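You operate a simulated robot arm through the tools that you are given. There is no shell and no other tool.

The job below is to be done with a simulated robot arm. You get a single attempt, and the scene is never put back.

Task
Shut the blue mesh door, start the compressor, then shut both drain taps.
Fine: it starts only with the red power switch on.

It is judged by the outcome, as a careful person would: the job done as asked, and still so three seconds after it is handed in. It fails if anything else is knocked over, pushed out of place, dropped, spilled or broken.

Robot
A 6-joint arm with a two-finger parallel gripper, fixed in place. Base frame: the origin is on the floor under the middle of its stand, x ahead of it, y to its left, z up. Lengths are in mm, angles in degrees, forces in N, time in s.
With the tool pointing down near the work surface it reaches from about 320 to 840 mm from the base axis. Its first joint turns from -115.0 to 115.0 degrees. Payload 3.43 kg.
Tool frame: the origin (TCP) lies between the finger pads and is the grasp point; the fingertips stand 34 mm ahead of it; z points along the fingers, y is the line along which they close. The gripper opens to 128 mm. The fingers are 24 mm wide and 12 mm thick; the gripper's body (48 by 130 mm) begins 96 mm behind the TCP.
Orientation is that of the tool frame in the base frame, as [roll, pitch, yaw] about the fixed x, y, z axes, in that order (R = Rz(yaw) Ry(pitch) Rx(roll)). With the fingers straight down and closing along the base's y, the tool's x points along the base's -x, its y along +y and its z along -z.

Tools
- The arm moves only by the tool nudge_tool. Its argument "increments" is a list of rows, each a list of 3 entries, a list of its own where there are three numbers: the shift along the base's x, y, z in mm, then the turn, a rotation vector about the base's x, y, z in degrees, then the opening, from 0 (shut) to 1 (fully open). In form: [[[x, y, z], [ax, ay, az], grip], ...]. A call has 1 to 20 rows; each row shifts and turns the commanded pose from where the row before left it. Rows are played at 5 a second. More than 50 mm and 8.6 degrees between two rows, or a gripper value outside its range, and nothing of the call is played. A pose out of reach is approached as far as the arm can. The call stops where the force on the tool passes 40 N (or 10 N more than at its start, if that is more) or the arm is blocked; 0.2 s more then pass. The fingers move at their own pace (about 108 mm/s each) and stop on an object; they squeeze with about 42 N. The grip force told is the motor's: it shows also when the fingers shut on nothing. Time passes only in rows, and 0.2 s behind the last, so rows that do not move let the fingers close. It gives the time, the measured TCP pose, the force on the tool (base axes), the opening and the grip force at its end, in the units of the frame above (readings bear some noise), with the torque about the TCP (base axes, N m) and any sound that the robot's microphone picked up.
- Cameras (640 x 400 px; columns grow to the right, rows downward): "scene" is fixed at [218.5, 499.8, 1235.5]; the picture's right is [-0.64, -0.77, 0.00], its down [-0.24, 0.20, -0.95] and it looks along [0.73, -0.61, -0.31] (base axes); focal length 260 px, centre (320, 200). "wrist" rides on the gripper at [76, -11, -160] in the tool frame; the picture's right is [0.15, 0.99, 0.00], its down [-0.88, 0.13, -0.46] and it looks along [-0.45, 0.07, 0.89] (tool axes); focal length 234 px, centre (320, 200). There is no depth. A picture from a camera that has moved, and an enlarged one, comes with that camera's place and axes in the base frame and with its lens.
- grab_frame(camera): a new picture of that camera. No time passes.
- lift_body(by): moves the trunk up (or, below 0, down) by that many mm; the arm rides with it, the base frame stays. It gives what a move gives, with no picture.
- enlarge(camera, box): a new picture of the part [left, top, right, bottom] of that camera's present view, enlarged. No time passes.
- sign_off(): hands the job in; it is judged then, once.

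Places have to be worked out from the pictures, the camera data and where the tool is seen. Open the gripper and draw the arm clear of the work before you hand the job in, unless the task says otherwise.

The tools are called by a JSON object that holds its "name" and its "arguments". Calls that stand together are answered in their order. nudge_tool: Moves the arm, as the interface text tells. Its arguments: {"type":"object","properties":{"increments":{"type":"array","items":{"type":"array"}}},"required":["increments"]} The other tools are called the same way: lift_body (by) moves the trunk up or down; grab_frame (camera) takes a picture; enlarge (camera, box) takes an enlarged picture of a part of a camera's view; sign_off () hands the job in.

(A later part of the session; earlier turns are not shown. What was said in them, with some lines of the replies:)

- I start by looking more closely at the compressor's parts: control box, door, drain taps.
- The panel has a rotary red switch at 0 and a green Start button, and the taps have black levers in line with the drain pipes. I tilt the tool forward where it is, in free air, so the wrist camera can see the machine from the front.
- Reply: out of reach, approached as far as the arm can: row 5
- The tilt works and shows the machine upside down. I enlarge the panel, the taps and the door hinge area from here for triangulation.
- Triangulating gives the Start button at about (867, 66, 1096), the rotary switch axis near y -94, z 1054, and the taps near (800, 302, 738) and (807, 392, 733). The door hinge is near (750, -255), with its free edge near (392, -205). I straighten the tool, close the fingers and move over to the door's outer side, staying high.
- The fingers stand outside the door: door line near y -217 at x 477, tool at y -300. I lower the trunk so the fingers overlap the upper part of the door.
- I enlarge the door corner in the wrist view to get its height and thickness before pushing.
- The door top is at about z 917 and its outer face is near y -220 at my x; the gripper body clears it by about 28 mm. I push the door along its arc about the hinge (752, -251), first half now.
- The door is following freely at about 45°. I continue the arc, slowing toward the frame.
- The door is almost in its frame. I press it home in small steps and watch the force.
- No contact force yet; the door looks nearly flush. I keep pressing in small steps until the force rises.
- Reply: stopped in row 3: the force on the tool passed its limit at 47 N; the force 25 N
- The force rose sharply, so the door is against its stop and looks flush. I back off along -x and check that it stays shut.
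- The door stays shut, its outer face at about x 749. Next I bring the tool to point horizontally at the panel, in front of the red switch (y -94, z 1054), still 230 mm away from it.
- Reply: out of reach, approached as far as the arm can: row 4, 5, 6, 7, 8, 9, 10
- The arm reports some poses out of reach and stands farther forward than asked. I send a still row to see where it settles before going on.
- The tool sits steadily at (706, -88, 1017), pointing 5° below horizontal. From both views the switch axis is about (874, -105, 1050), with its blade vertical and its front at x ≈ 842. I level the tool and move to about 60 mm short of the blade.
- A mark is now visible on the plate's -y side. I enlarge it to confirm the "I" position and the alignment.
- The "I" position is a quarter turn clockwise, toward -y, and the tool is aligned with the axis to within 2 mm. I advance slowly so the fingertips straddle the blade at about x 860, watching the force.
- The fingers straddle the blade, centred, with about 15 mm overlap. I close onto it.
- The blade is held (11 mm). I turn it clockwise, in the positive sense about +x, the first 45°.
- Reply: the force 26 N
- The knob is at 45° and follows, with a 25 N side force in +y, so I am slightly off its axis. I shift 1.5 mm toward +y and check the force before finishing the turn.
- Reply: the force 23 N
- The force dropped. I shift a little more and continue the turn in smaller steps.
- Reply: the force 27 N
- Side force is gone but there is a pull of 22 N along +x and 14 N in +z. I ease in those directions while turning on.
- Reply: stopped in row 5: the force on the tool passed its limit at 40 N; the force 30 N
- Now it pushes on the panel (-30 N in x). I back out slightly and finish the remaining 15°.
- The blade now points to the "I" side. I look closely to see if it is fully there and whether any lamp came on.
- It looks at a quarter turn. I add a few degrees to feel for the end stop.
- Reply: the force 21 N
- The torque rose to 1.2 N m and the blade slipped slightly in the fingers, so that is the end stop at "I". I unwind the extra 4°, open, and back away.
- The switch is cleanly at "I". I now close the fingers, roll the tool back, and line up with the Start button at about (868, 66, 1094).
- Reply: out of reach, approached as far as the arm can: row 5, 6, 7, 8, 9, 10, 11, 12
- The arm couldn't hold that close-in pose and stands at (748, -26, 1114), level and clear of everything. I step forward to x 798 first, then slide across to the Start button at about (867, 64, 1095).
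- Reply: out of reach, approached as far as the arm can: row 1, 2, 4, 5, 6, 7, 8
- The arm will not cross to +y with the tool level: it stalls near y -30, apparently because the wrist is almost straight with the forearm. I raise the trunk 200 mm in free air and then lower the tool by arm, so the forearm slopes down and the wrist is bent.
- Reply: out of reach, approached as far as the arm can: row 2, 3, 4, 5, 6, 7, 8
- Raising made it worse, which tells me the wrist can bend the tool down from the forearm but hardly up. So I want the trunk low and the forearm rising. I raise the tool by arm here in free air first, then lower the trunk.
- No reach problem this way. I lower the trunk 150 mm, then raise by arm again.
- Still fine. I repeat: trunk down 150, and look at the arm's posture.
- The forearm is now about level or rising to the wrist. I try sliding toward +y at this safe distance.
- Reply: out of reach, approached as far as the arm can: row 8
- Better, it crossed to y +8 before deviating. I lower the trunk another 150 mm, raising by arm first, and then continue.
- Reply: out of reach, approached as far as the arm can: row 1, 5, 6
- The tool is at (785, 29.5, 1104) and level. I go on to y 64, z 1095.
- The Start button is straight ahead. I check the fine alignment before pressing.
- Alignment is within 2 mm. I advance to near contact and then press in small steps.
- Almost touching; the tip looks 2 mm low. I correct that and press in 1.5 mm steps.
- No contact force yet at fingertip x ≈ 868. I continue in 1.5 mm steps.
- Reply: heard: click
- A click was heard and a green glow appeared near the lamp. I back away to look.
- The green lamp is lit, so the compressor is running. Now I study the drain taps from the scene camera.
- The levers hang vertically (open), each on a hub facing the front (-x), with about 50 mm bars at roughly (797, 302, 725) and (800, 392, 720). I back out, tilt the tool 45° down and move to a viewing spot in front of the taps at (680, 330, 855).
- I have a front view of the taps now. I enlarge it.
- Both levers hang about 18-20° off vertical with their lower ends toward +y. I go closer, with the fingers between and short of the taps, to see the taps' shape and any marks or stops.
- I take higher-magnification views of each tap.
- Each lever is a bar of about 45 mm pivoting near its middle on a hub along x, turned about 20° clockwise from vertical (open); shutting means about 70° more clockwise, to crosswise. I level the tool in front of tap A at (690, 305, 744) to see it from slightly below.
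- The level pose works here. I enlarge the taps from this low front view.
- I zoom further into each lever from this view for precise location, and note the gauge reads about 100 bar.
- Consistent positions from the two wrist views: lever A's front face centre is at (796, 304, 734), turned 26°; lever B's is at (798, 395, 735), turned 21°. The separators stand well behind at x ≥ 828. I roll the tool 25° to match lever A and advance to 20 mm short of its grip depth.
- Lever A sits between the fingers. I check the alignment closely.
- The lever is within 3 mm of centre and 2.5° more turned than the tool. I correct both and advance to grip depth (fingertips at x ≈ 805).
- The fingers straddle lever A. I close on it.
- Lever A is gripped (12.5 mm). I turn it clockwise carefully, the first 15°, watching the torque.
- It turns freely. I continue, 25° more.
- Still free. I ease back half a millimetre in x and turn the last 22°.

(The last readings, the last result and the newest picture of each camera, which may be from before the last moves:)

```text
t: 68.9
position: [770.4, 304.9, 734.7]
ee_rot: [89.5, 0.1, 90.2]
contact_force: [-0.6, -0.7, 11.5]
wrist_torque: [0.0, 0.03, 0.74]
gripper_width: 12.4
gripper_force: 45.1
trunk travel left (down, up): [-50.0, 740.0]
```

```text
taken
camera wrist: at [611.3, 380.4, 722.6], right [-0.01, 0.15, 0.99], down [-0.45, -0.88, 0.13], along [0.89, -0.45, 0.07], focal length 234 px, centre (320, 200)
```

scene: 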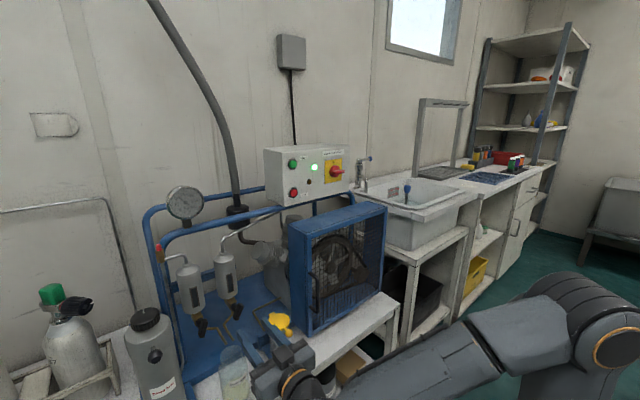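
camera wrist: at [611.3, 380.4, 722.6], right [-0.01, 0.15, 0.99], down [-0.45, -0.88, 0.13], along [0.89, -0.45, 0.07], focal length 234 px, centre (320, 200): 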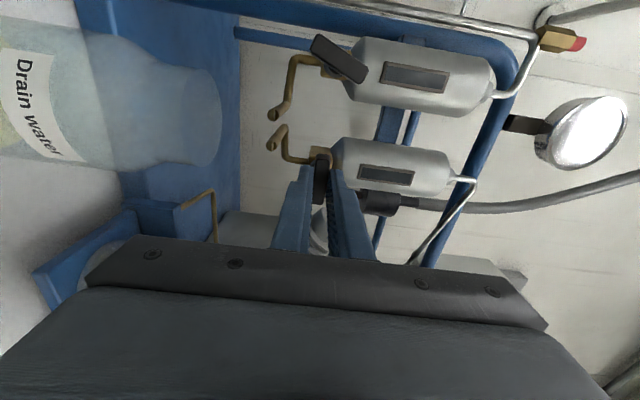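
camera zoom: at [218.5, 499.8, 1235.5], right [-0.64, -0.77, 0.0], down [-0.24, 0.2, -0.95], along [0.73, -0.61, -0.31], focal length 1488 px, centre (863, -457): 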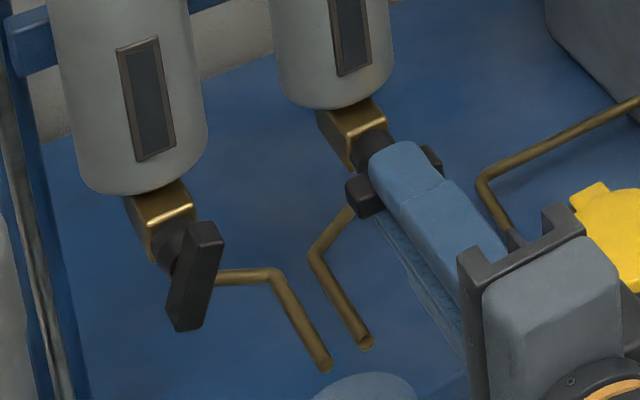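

The lever is now crosswise, with almost no torque so far. I probe 4° further to see whether a stop is there.

{"name": "nudge_tool", "arguments": {"increments": [[[0, 0, 0], [2, 0, 0], 0], [[0, 0, 0], [2, 0, 0], 0], [[0, 0, 0], [0, 0, 0], 0]]}}

{"name": "enlarge", "arguments": {"camera": "scene", "box": [155, 180, 215, 230]}}

```text
t: 69.7
position: [771.1, 305.3, 734.8]
ee_rot: [89.5, -3.8, 90.2]
contact_force: [-1.4, -0.4, 12.1]
wrist_torque: [-1.26, -0.15, -0.35]
gripper_width: 13.0
gripper_force: 44.9
trunk travel left (down, up): [-50.0, 740.0]
```

```text
8.00 times, centred on (185, 205) of scene
camera zoom: at [218.5, 499.8, 1235.5], right [-0.64, -0.77, 0.0], down [-0.24, 0.2, -0.95], along [0.73, -0.61, -0.31], focal length 2083 px, centre (1400, 160)
```

zoom: 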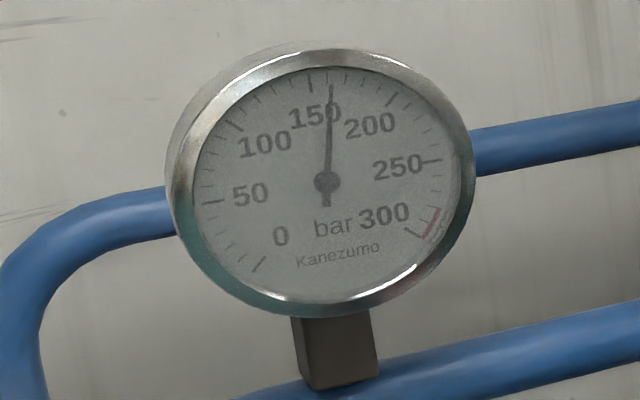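

The torque jumped to 1.3 N m, so crosswise is the closed stop, and the gauge has begun to rise (≈155 bar). I release lever A, back off, and move to tap B, rolling back to 21° on the way.

{"name": "nudge_tool", "arguments": {"increments": [[[0, 0, 0], [-2, 0, 0], 0], [[0, 0, 0], [-2, 0, 0], 0.15], [[0, 0, 0], [0, 0, 0], 0.3], [[0, 0, 0], [0, 0, 0], 0.3], [[-10, 0, 0], [0, 0, 0], 0.3], [[-25, 0, 0], [0, 0, 0], 0.3], [[-35, 0, 0], [0, 0, 0], 0.35], [[0, 10, 0], [-7.7, 0, 0], 0.4], [[0, 10, 0], [-7.7, 0, 0], 0.4], [[0, 10, 0], [-7.7, 0, 0], 0.4], [[0, 10, 0], [-7.7, 0, 0], 0.4], [[0, 10, 0], [-7.7, 0, 0], 0.4], [[0, 10, 0], [-7.7, 0, 0], 0.4], [[0, 10, 0], [-7.7, 0, 0], 0.4], [[0, 10, 0], [-7.7, 0, 0], 0.4], [[0, 10, 0], [-7.7, 0, 0], 0.4]]}}

{"name": "grab_frame", "arguments": {"camera": "wrist"}}

{"name": "enlarge", "arguments": {"camera": "scene", "box": [130, 250, 290, 390]}}

```text
t: 73.1
position: [701.5, 395.1, 734.9]
ee_rot: [90.2, 69.6, 90.6]
contact_force: [-0.1, -0.5, -0.7]
wrist_torque: [0.01, 0.0, 0.02]
gripper_width: 51.0
gripper_force: 0.1
trunk travel left (down, up): [-50.0, 740.0]
```

```text
taken
camera wrist: at [539.9, 410.2, 659.5], right [-0.01, 0.98, 0.21], down [-0.45, -0.19, 0.87], along [0.89, -0.09, 0.44], focal length 234 px, centre (320, 200)
```

wrist: 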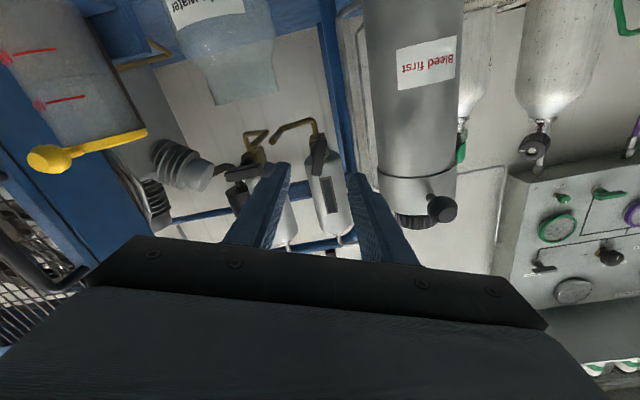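

```text
2.86 times, centred on (210, 320) of scene
camera zoom: at [218.5, 499.8, 1235.5], right [-0.64, -0.77, 0.0], down [-0.24, 0.2, -0.95], along [0.73, -0.61, -0.31], focal length 744 px, centre (634, -143)
```

zoom: 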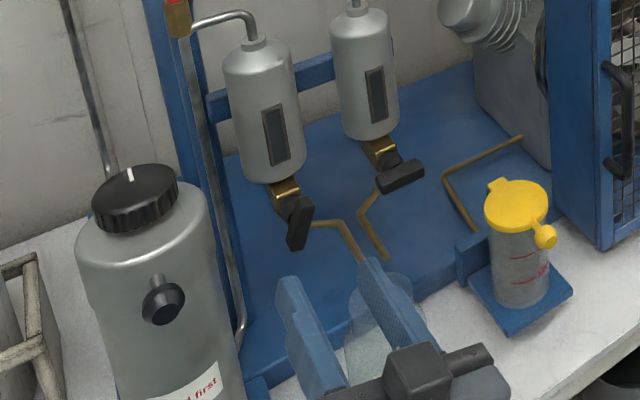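

Tap A stays crosswise. I check alignment with lever B before advancing.

{"name": "enlarge", "arguments": {"camera": "wrist", "box": [270, 100, 380, 200]}}

```text
4.00 times, centred on (325, 150) of wrist
camera zoom: at [539.9, 410.2, 659.5], right [-0.01, 0.98, 0.21], down [-0.45, -0.19, 0.87], along [0.89, -0.09, 0.44], focal length 937 px, centre (300, 400)
```

zoom: 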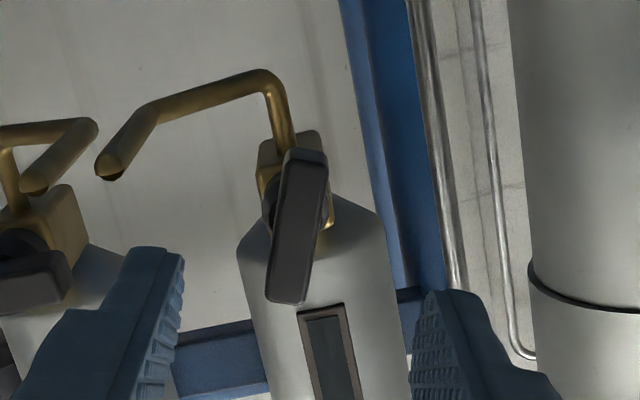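

Roll and centring on lever B are right on. I narrow the opening to keep clear of the drain pipe and advance to grip depth.

{"name": "nudge_tool", "arguments": {"increments": [[[0, 0, 0], [0, 0, 0], 0.27], [[15, 0, 0], [0, 0, 0], 0.27], [[15, 0, 0], [0, 0, 0], 0.27], [[15, 0, 0], [0, 0, 0], 0.27], [[12, 0, 0], [0, 0, 0], 0.27], [[8, 0, 0], [0, 0, 0], 0.27], [[6, 0, 0], [0, 0, 0], 0.27]]}}

{"name": "enlarge", "arguments": {"camera": "wrist", "box": [270, 100, 380, 200]}}

{"name": "enlarge", "arguments": {"camera": "scene", "box": [170, 280, 260, 350]}}

```text
t: 74.7
position: [772.0, 395.4, 734.4]
ee_rot: [90.3, 69.4, 90.7]
contact_force: [-1.1, -0.2, -0.8]
wrist_torque: [-0.03, -0.03, -0.04]
gripper_width: 34.6
gripper_force: 0.0
trunk travel left (down, up): [-50.0, 740.0]
```

```text
4.00 times, centred on (325, 150) of wrist
camera zoom: at [611.3, 410.3, 659.8], right [-0.01, 0.98, 0.21], down [-0.45, -0.19, 0.87], along [0.89, -0.09, 0.44], focal length 937 px, centre (300, 400)
```

zoom: 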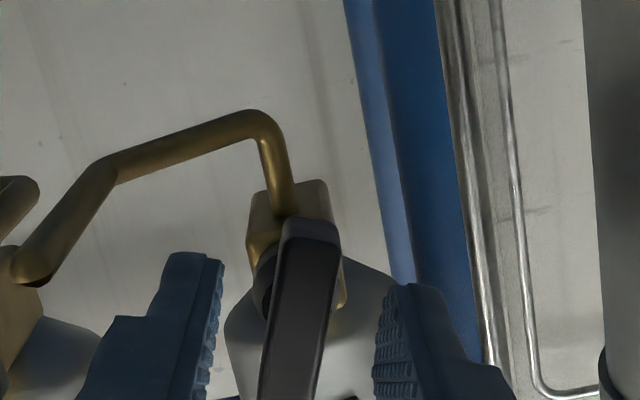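

```text
5.71 times, centred on (215, 315) of scene
camera zoom: at [218.5, 499.8, 1235.5], right [-0.64, -0.77, 0.0], down [-0.24, 0.2, -0.95], along [0.73, -0.61, -0.31], focal length 1488 px, centre (920, -457)
```

zoom: 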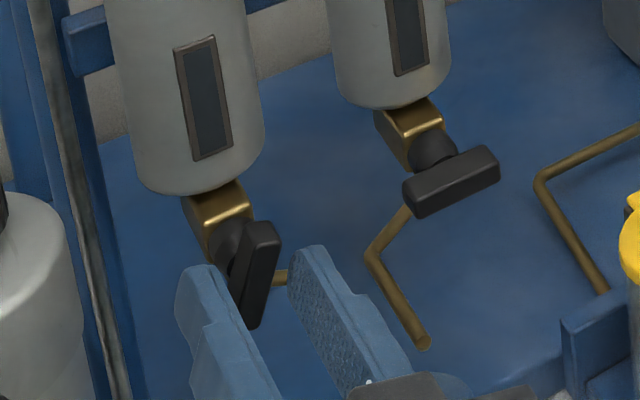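

Lever B is between the fingers. I close on it and turn the first 35°.

{"name": "nudge_tool", "arguments": {"increments": [[[0, 0, 0], [0, 0, 0], 0.12], [[0, 0, 0], [0, 0, 0], 0], [[0, 0, 0], [0, 0, 0], 0], [[0, 0, 0], [0, 0, 0], 0], [[0, 0, 0], [5, 0, 0], 0], [[0, 0, 0], [5, 0, 0], 0], [[0, 0, 0], [5, 0, 0], 0], [[0, 0, 0], [5, 0, 0], 0], [[0, 0, 0], [5, 0, 0], 0], [[0, 0, 0], [5, 0, 0], 0], [[0, 0, 0], [5, 0, 0], 0]]}}

{"name": "enlarge", "arguments": {"camera": "scene", "box": [170, 280, 260, 350]}}

```text
t: 77.1
position: [771.4, 395.8, 733.8]
ee_rot: [89.8, 34.5, 90.3]
contact_force: [-13.6, 0.5, -1.2]
wrist_torque: [-0.02, -0.41, -1.28]
gripper_width: 12.1
gripper_force: 45.0
trunk travel left (down, up): [-50.0, 740.0]
```

```text
5.71 times, centred on (215, 315) of scene
camera zoom: at [218.5, 499.8, 1235.5], right [-0.64, -0.77, 0.0], down [-0.24, 0.2, -0.95], along [0.73, -0.61, -0.31], focal length 1488 px, centre (920, -457)
```

zoom: 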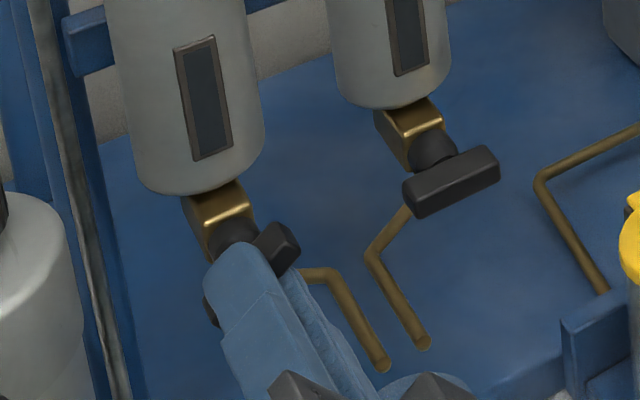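

Lever B follows freely. I ease slightly back in x, turn the remaining 35° and probe a few degrees for the stop.

{"name": "nudge_tool", "arguments": {"increments": [[[-0.7, 0, 0], [5, 0, 0], 0], [[0, 0, 0], [5, 0, 0], 0], [[0, 0, 0], [5, 0, 0], 0], [[0, 0, 0], [5, 0, 0], 0], [[0, 0, 0], [5, 0, 0], 0], [[0, 0, 0], [5, 0, 0], 0], [[0, 0, 0], [4.5, 0, 0], 0], [[0, 0, 0], [2, 0, 0], 0], [[0, 0, 0], [2, 0, 0], 0], [[0, 0, 0], [0, 0, 0], 0]]}}

{"name": "enlarge", "arguments": {"camera": "scene", "box": [170, 280, 260, 350]}}

```text
t: 79.3
position: [771.6, 395.7, 735.4]
ee_rot: [89.7, -3.9, 90.2]
contact_force: [10.5, 13.8, 7.7]
wrist_torque: [-1.27, -0.06, 0.04]
gripper_width: 13.3
gripper_force: 44.8
trunk travel left (down, up): [-50.0, 740.0]
```

```text
5.71 times, centred on (215, 315) of scene
camera zoom: at [218.5, 499.8, 1235.5], right [-0.64, -0.77, 0.0], down [-0.24, 0.2, -0.95], along [0.73, -0.61, -0.31], focal length 1488 px, centre (920, -457)
```

zoom: 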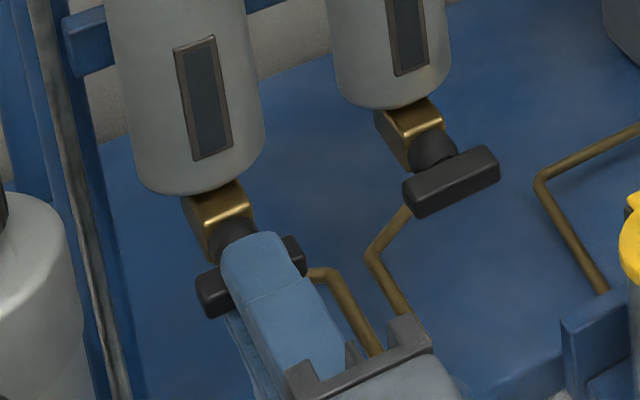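

Stop reached at crosswise on tap B as well (1.27 N m). I unwind, open and back straight out.

{"name": "nudge_tool", "arguments": {"increments": [[[0, 0, 0], [-2, 0, 0], 0], [[0, 0, 0], [-2, 0, 0], 0.15], [[0, 0, 0], [0, 0, 0], 0.3], [[0, 0, 0], [0, 0, 0], 0.3], [[-10, 0, 0], [0, 0, 0], 0.3], [[-25, 0, 0], [0, 0, 0], 0.3], [[-40, 0, 0], [0, 0, 0], 0.3]]}}

{"name": "enlarge", "arguments": {"camera": "scene", "box": [130, 250, 290, 390]}}

{"name": "grab_frame", "arguments": {"camera": "scene"}}

{"name": "enlarge", "arguments": {"camera": "scene", "box": [155, 180, 215, 230]}}

```text
t: 80.9
position: [694.4, 395.0, 731.1]
ee_rot: [89.7, 0.1, 90.2]
contact_force: [-0.4, -0.3, -0.4]
wrist_torque: [0.04, -0.01, 0.02]
gripper_width: 38.5
gripper_force: 0.1
trunk travel left (down, up): [-50.0, 740.0]
```

```text
2.86 times, centred on (210, 320) of scene
camera zoom: at [218.5, 499.8, 1235.5], right [-0.64, -0.77, 0.0], down [-0.24, 0.2, -0.95], along [0.73, -0.61, -0.31], focal length 744 px, centre (634, -143)
```

zoom: 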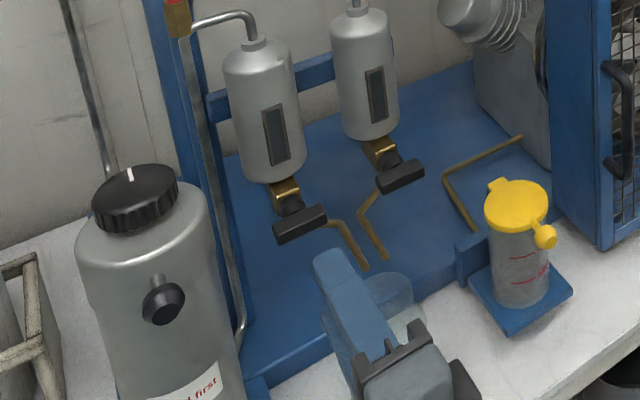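

```text
taken
```

scene: 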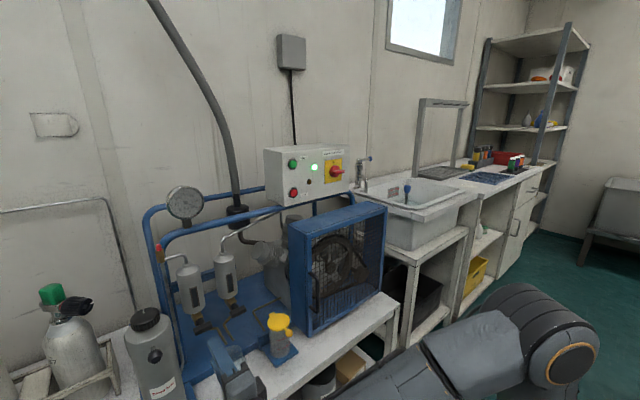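

```text
8.00 times, centred on (185, 205) of scene
camera zoom: at [218.5, 499.8, 1235.5], right [-0.64, -0.77, 0.0], down [-0.24, 0.2, -0.95], along [0.73, -0.61, -0.31], focal length 2083 px, centre (1400, 160)
```

zoom: 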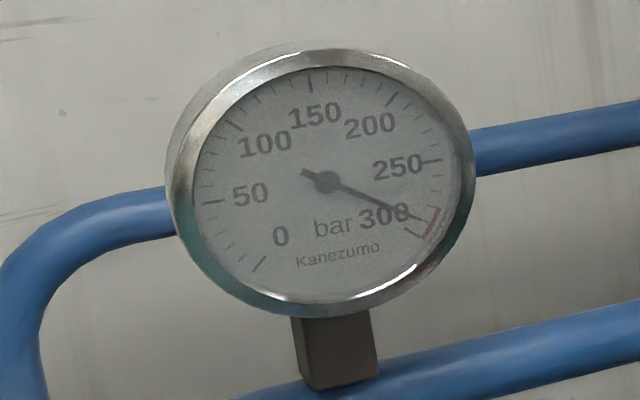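

Both taps are crosswise, the green lamp is lit and the door is shut; the gauge is near 290 bar. I lift the arm clear with the trunk, straight up from this open spot.

{"name": "lift_body", "arguments": {"by": 200}}

{"name": "grab_frame", "arguments": {"camera": "scene"}}

{"name": "enlarge", "arguments": {"camera": "scene", "box": [155, 180, 215, 230]}}

{"name": "enlarge", "arguments": {"camera": "scene", "box": [250, 130, 400, 340]}}

```text
t: 83.1
position: [696.5, 395.9, 932.8]
ee_rot: [89.7, 0.0, 90.2]
contact_force: [0.3, 1.6, 0.7]
wrist_torque: [0.0, 0.02, 0.06]
gripper_width: 38.4
gripper_force: 0.1
trunk travel left (down, up): [-250.0, 540.0]
```

```text
taken
```

scene: 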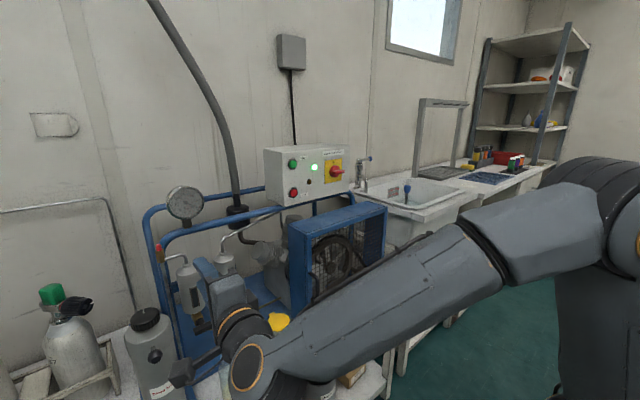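

```text
8.00 times, centred on (185, 205) of scene
camera zoom: at [218.5, 499.8, 1235.5], right [-0.64, -0.77, 0.0], down [-0.24, 0.2, -0.95], along [0.73, -0.61, -0.31], focal length 2083 px, centre (1400, 160)
```

zoom: 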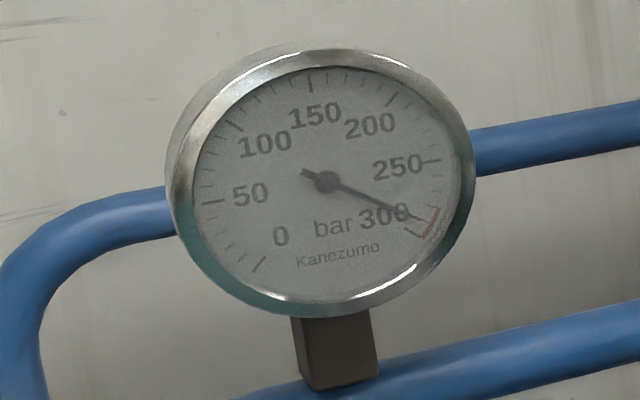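

```text
1.90 times, centred on (325, 235) of scene
camera zoom: at [218.5, 499.8, 1235.5], right [-0.64, -0.77, 0.0], down [-0.24, 0.2, -0.95], along [0.73, -0.61, -0.31], focal length 496 px, centre (310, 133)
```

zoom: 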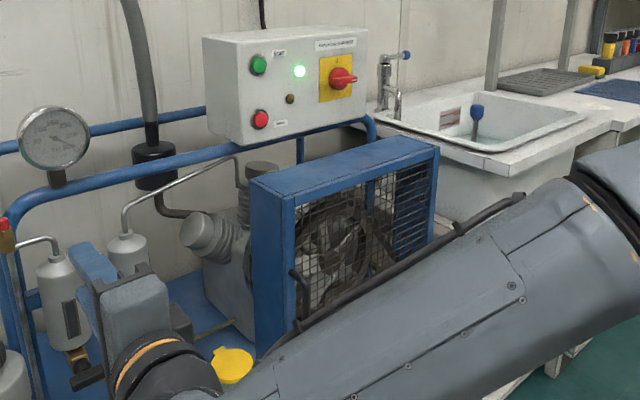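

The gauge holds steady near 290 bar with everything in place. I open the gripper and draw the arm back and up, away from the work.

{"name": "nudge_tool", "arguments": {"increments": [[[-20, -5, 20], [0, 5, 0], 0.5], [[-30, -10, 25], [0, 7, 0], 1], [[-30, -10, 25], [0, 7, 0], 1], [[-30, -15, 25], [0, 7, 0], 1], [[-30, -15, 25], [0, 7, 0], 1], [[-30, -15, 25], [0, 7, 0], 1], [[0, 0, 0], [0, 0, 0], 1]]}}

{"name": "grab_frame", "arguments": {"camera": "scene"}}

{"name": "grab_frame", "arguments": {"camera": "wrist"}}

```text
t: 84.7
position: [525.3, 327.1, 1077.6]
ee_rot: [129.7, -0.1, 90.3]
contact_force: [0.5, 0.2, 0.1]
wrist_torque: [-0.01, -0.01, 0.0]
gripper_width: 128.1
gripper_force: 0.0
trunk travel left (down, up): [-250.0, 540.0]
```

```text
taken
```

scene: 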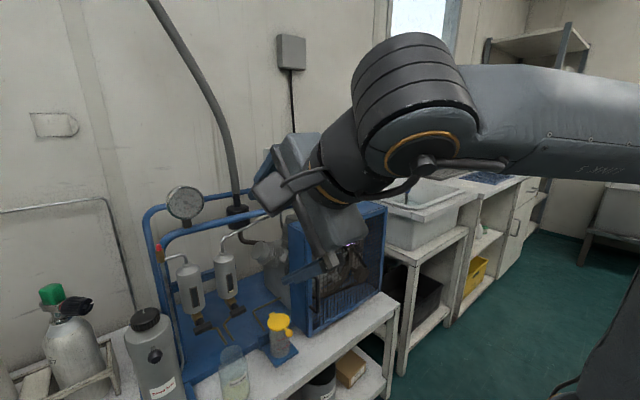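

```text
taken
camera wrist: at [395.1, 401.7, 1171.8], right [0.63, 0.15, 0.76], down [-0.26, -0.88, 0.39], along [0.73, -0.45, -0.52], focal length 234 px, centre (320, 200)
```

wrist: 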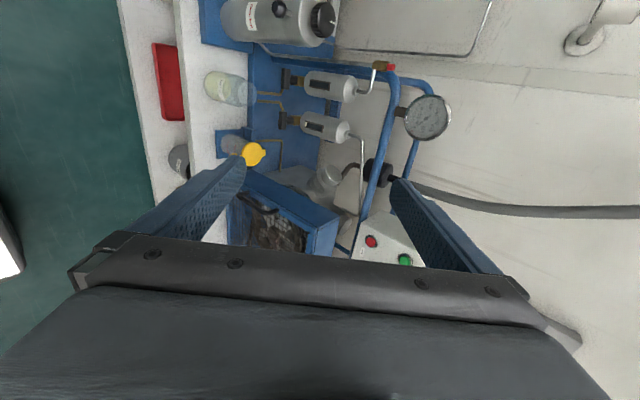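

Everything looks undisturbed. I swing the arm aside for a last full check of the door, panel and taps.

{"name": "nudge_tool", "arguments": {"increments": [[[-10, -45, 10], [0, 6, 0], 1], [[-10, -45, 10], [0, 6, 0], 1], [[-5, -45, 10], [0, 6, 0], 1], [[-5, -45, 10], [0, 6, 0], 1], [[0, -45, 10], [0, 6, 0], 1], [[0, -45, 10], [0, 6, 0], 1], [[0, -45, 10], [0, 6, 0], 1], [[0, -45, 10], [0, 6, 0], 1]]}}

{"name": "grab_frame", "arguments": {"camera": "scene"}}

{"name": "enlarge", "arguments": {"camera": "scene", "box": [140, 130, 400, 390]}}

```text
t: 86.5
position: [457.6, 39.7, 1158.1]
ee_rot: [171.2, 12.5, 88.9]
contact_force: [-0.2, -0.1, 0.4]
wrist_torque: [-0.03, -0.05, 0.01]
gripper_width: 128.0
gripper_force: 0.0
out of reach, approached as far as the arm can: row 3, 4, 5, 6, 7, 8
trunk travel left (down, up): [-250.0, 540.0]
```

```text
taken
```

scene: 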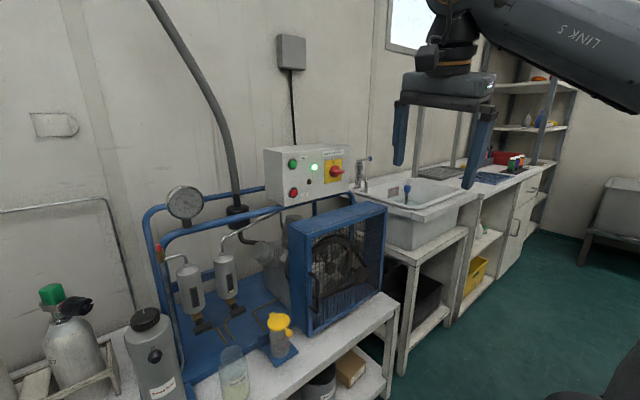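

```text
1.54 times, centred on (270, 260) of scene
camera zoom: at [218.5, 499.8, 1235.5], right [-0.64, -0.77, 0.0], down [-0.24, 0.2, -0.95], along [0.73, -0.61, -0.31], focal length 401 px, centre (397, 108)
```

zoom: 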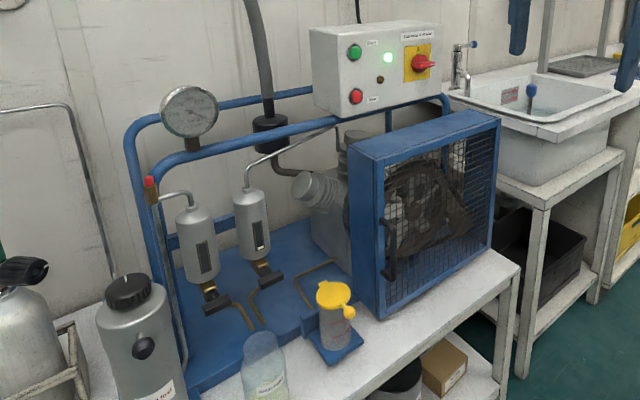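

All done by eye; I take one last close look at the door's edge for a gap.

{"name": "enlarge", "arguments": {"camera": "scene", "box": [280, 195, 395, 345]}}

{"name": "enlarge", "arguments": {"camera": "scene", "box": [170, 280, 260, 350]}}

```text
2.67 times, centred on (338, 270) of scene
camera zoom: at [218.5, 499.8, 1235.5], right [-0.64, -0.77, 0.0], down [-0.24, 0.2, -0.95], along [0.73, -0.61, -0.31], focal length 694 px, centre (273, 13)
```

zoom: 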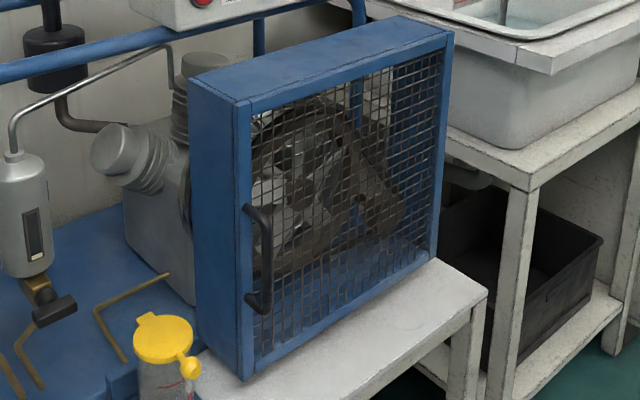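

```text
5.71 times, centred on (215, 315) of scene
camera zoom: at [218.5, 499.8, 1235.5], right [-0.64, -0.77, 0.0], down [-0.24, 0.2, -0.95], along [0.73, -0.61, -0.31], focal length 1488 px, centre (920, -457)
```

zoom: 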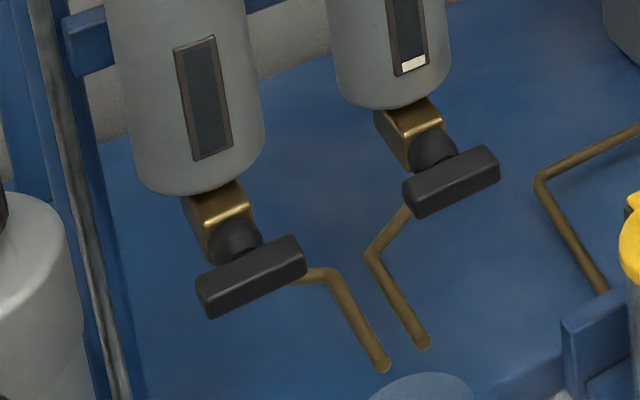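

The door is flush in its frame, the switch is at I with the green lamp on, both taps are crosswise on their stops, and the gripper is open and clear. I hand the job in.

{"name": "sign_off", "arguments": {}}

```text
The job is handed in.
```

The blue mesh door is shut, the compressor is running, and both drain taps are shut. I've handed the job in.

- **Door:** I pushed it closed until it hit its stop. It sits flush in its frame and stayed shut when I backed off.
- **Compressor:** I turned the red power switch from 0 to I until it stopped, then pressed Start. It clicked and the green lamp came on.
- **Drain taps:** I turned both levers clockwise until they were crosswise and against their stops. The pressure then rose from about 100 bar and held near 290 bar, just below the red zone.

I saw nothing else moved, spilled or damaged. The gripper is open and the arm is clear of the machine.
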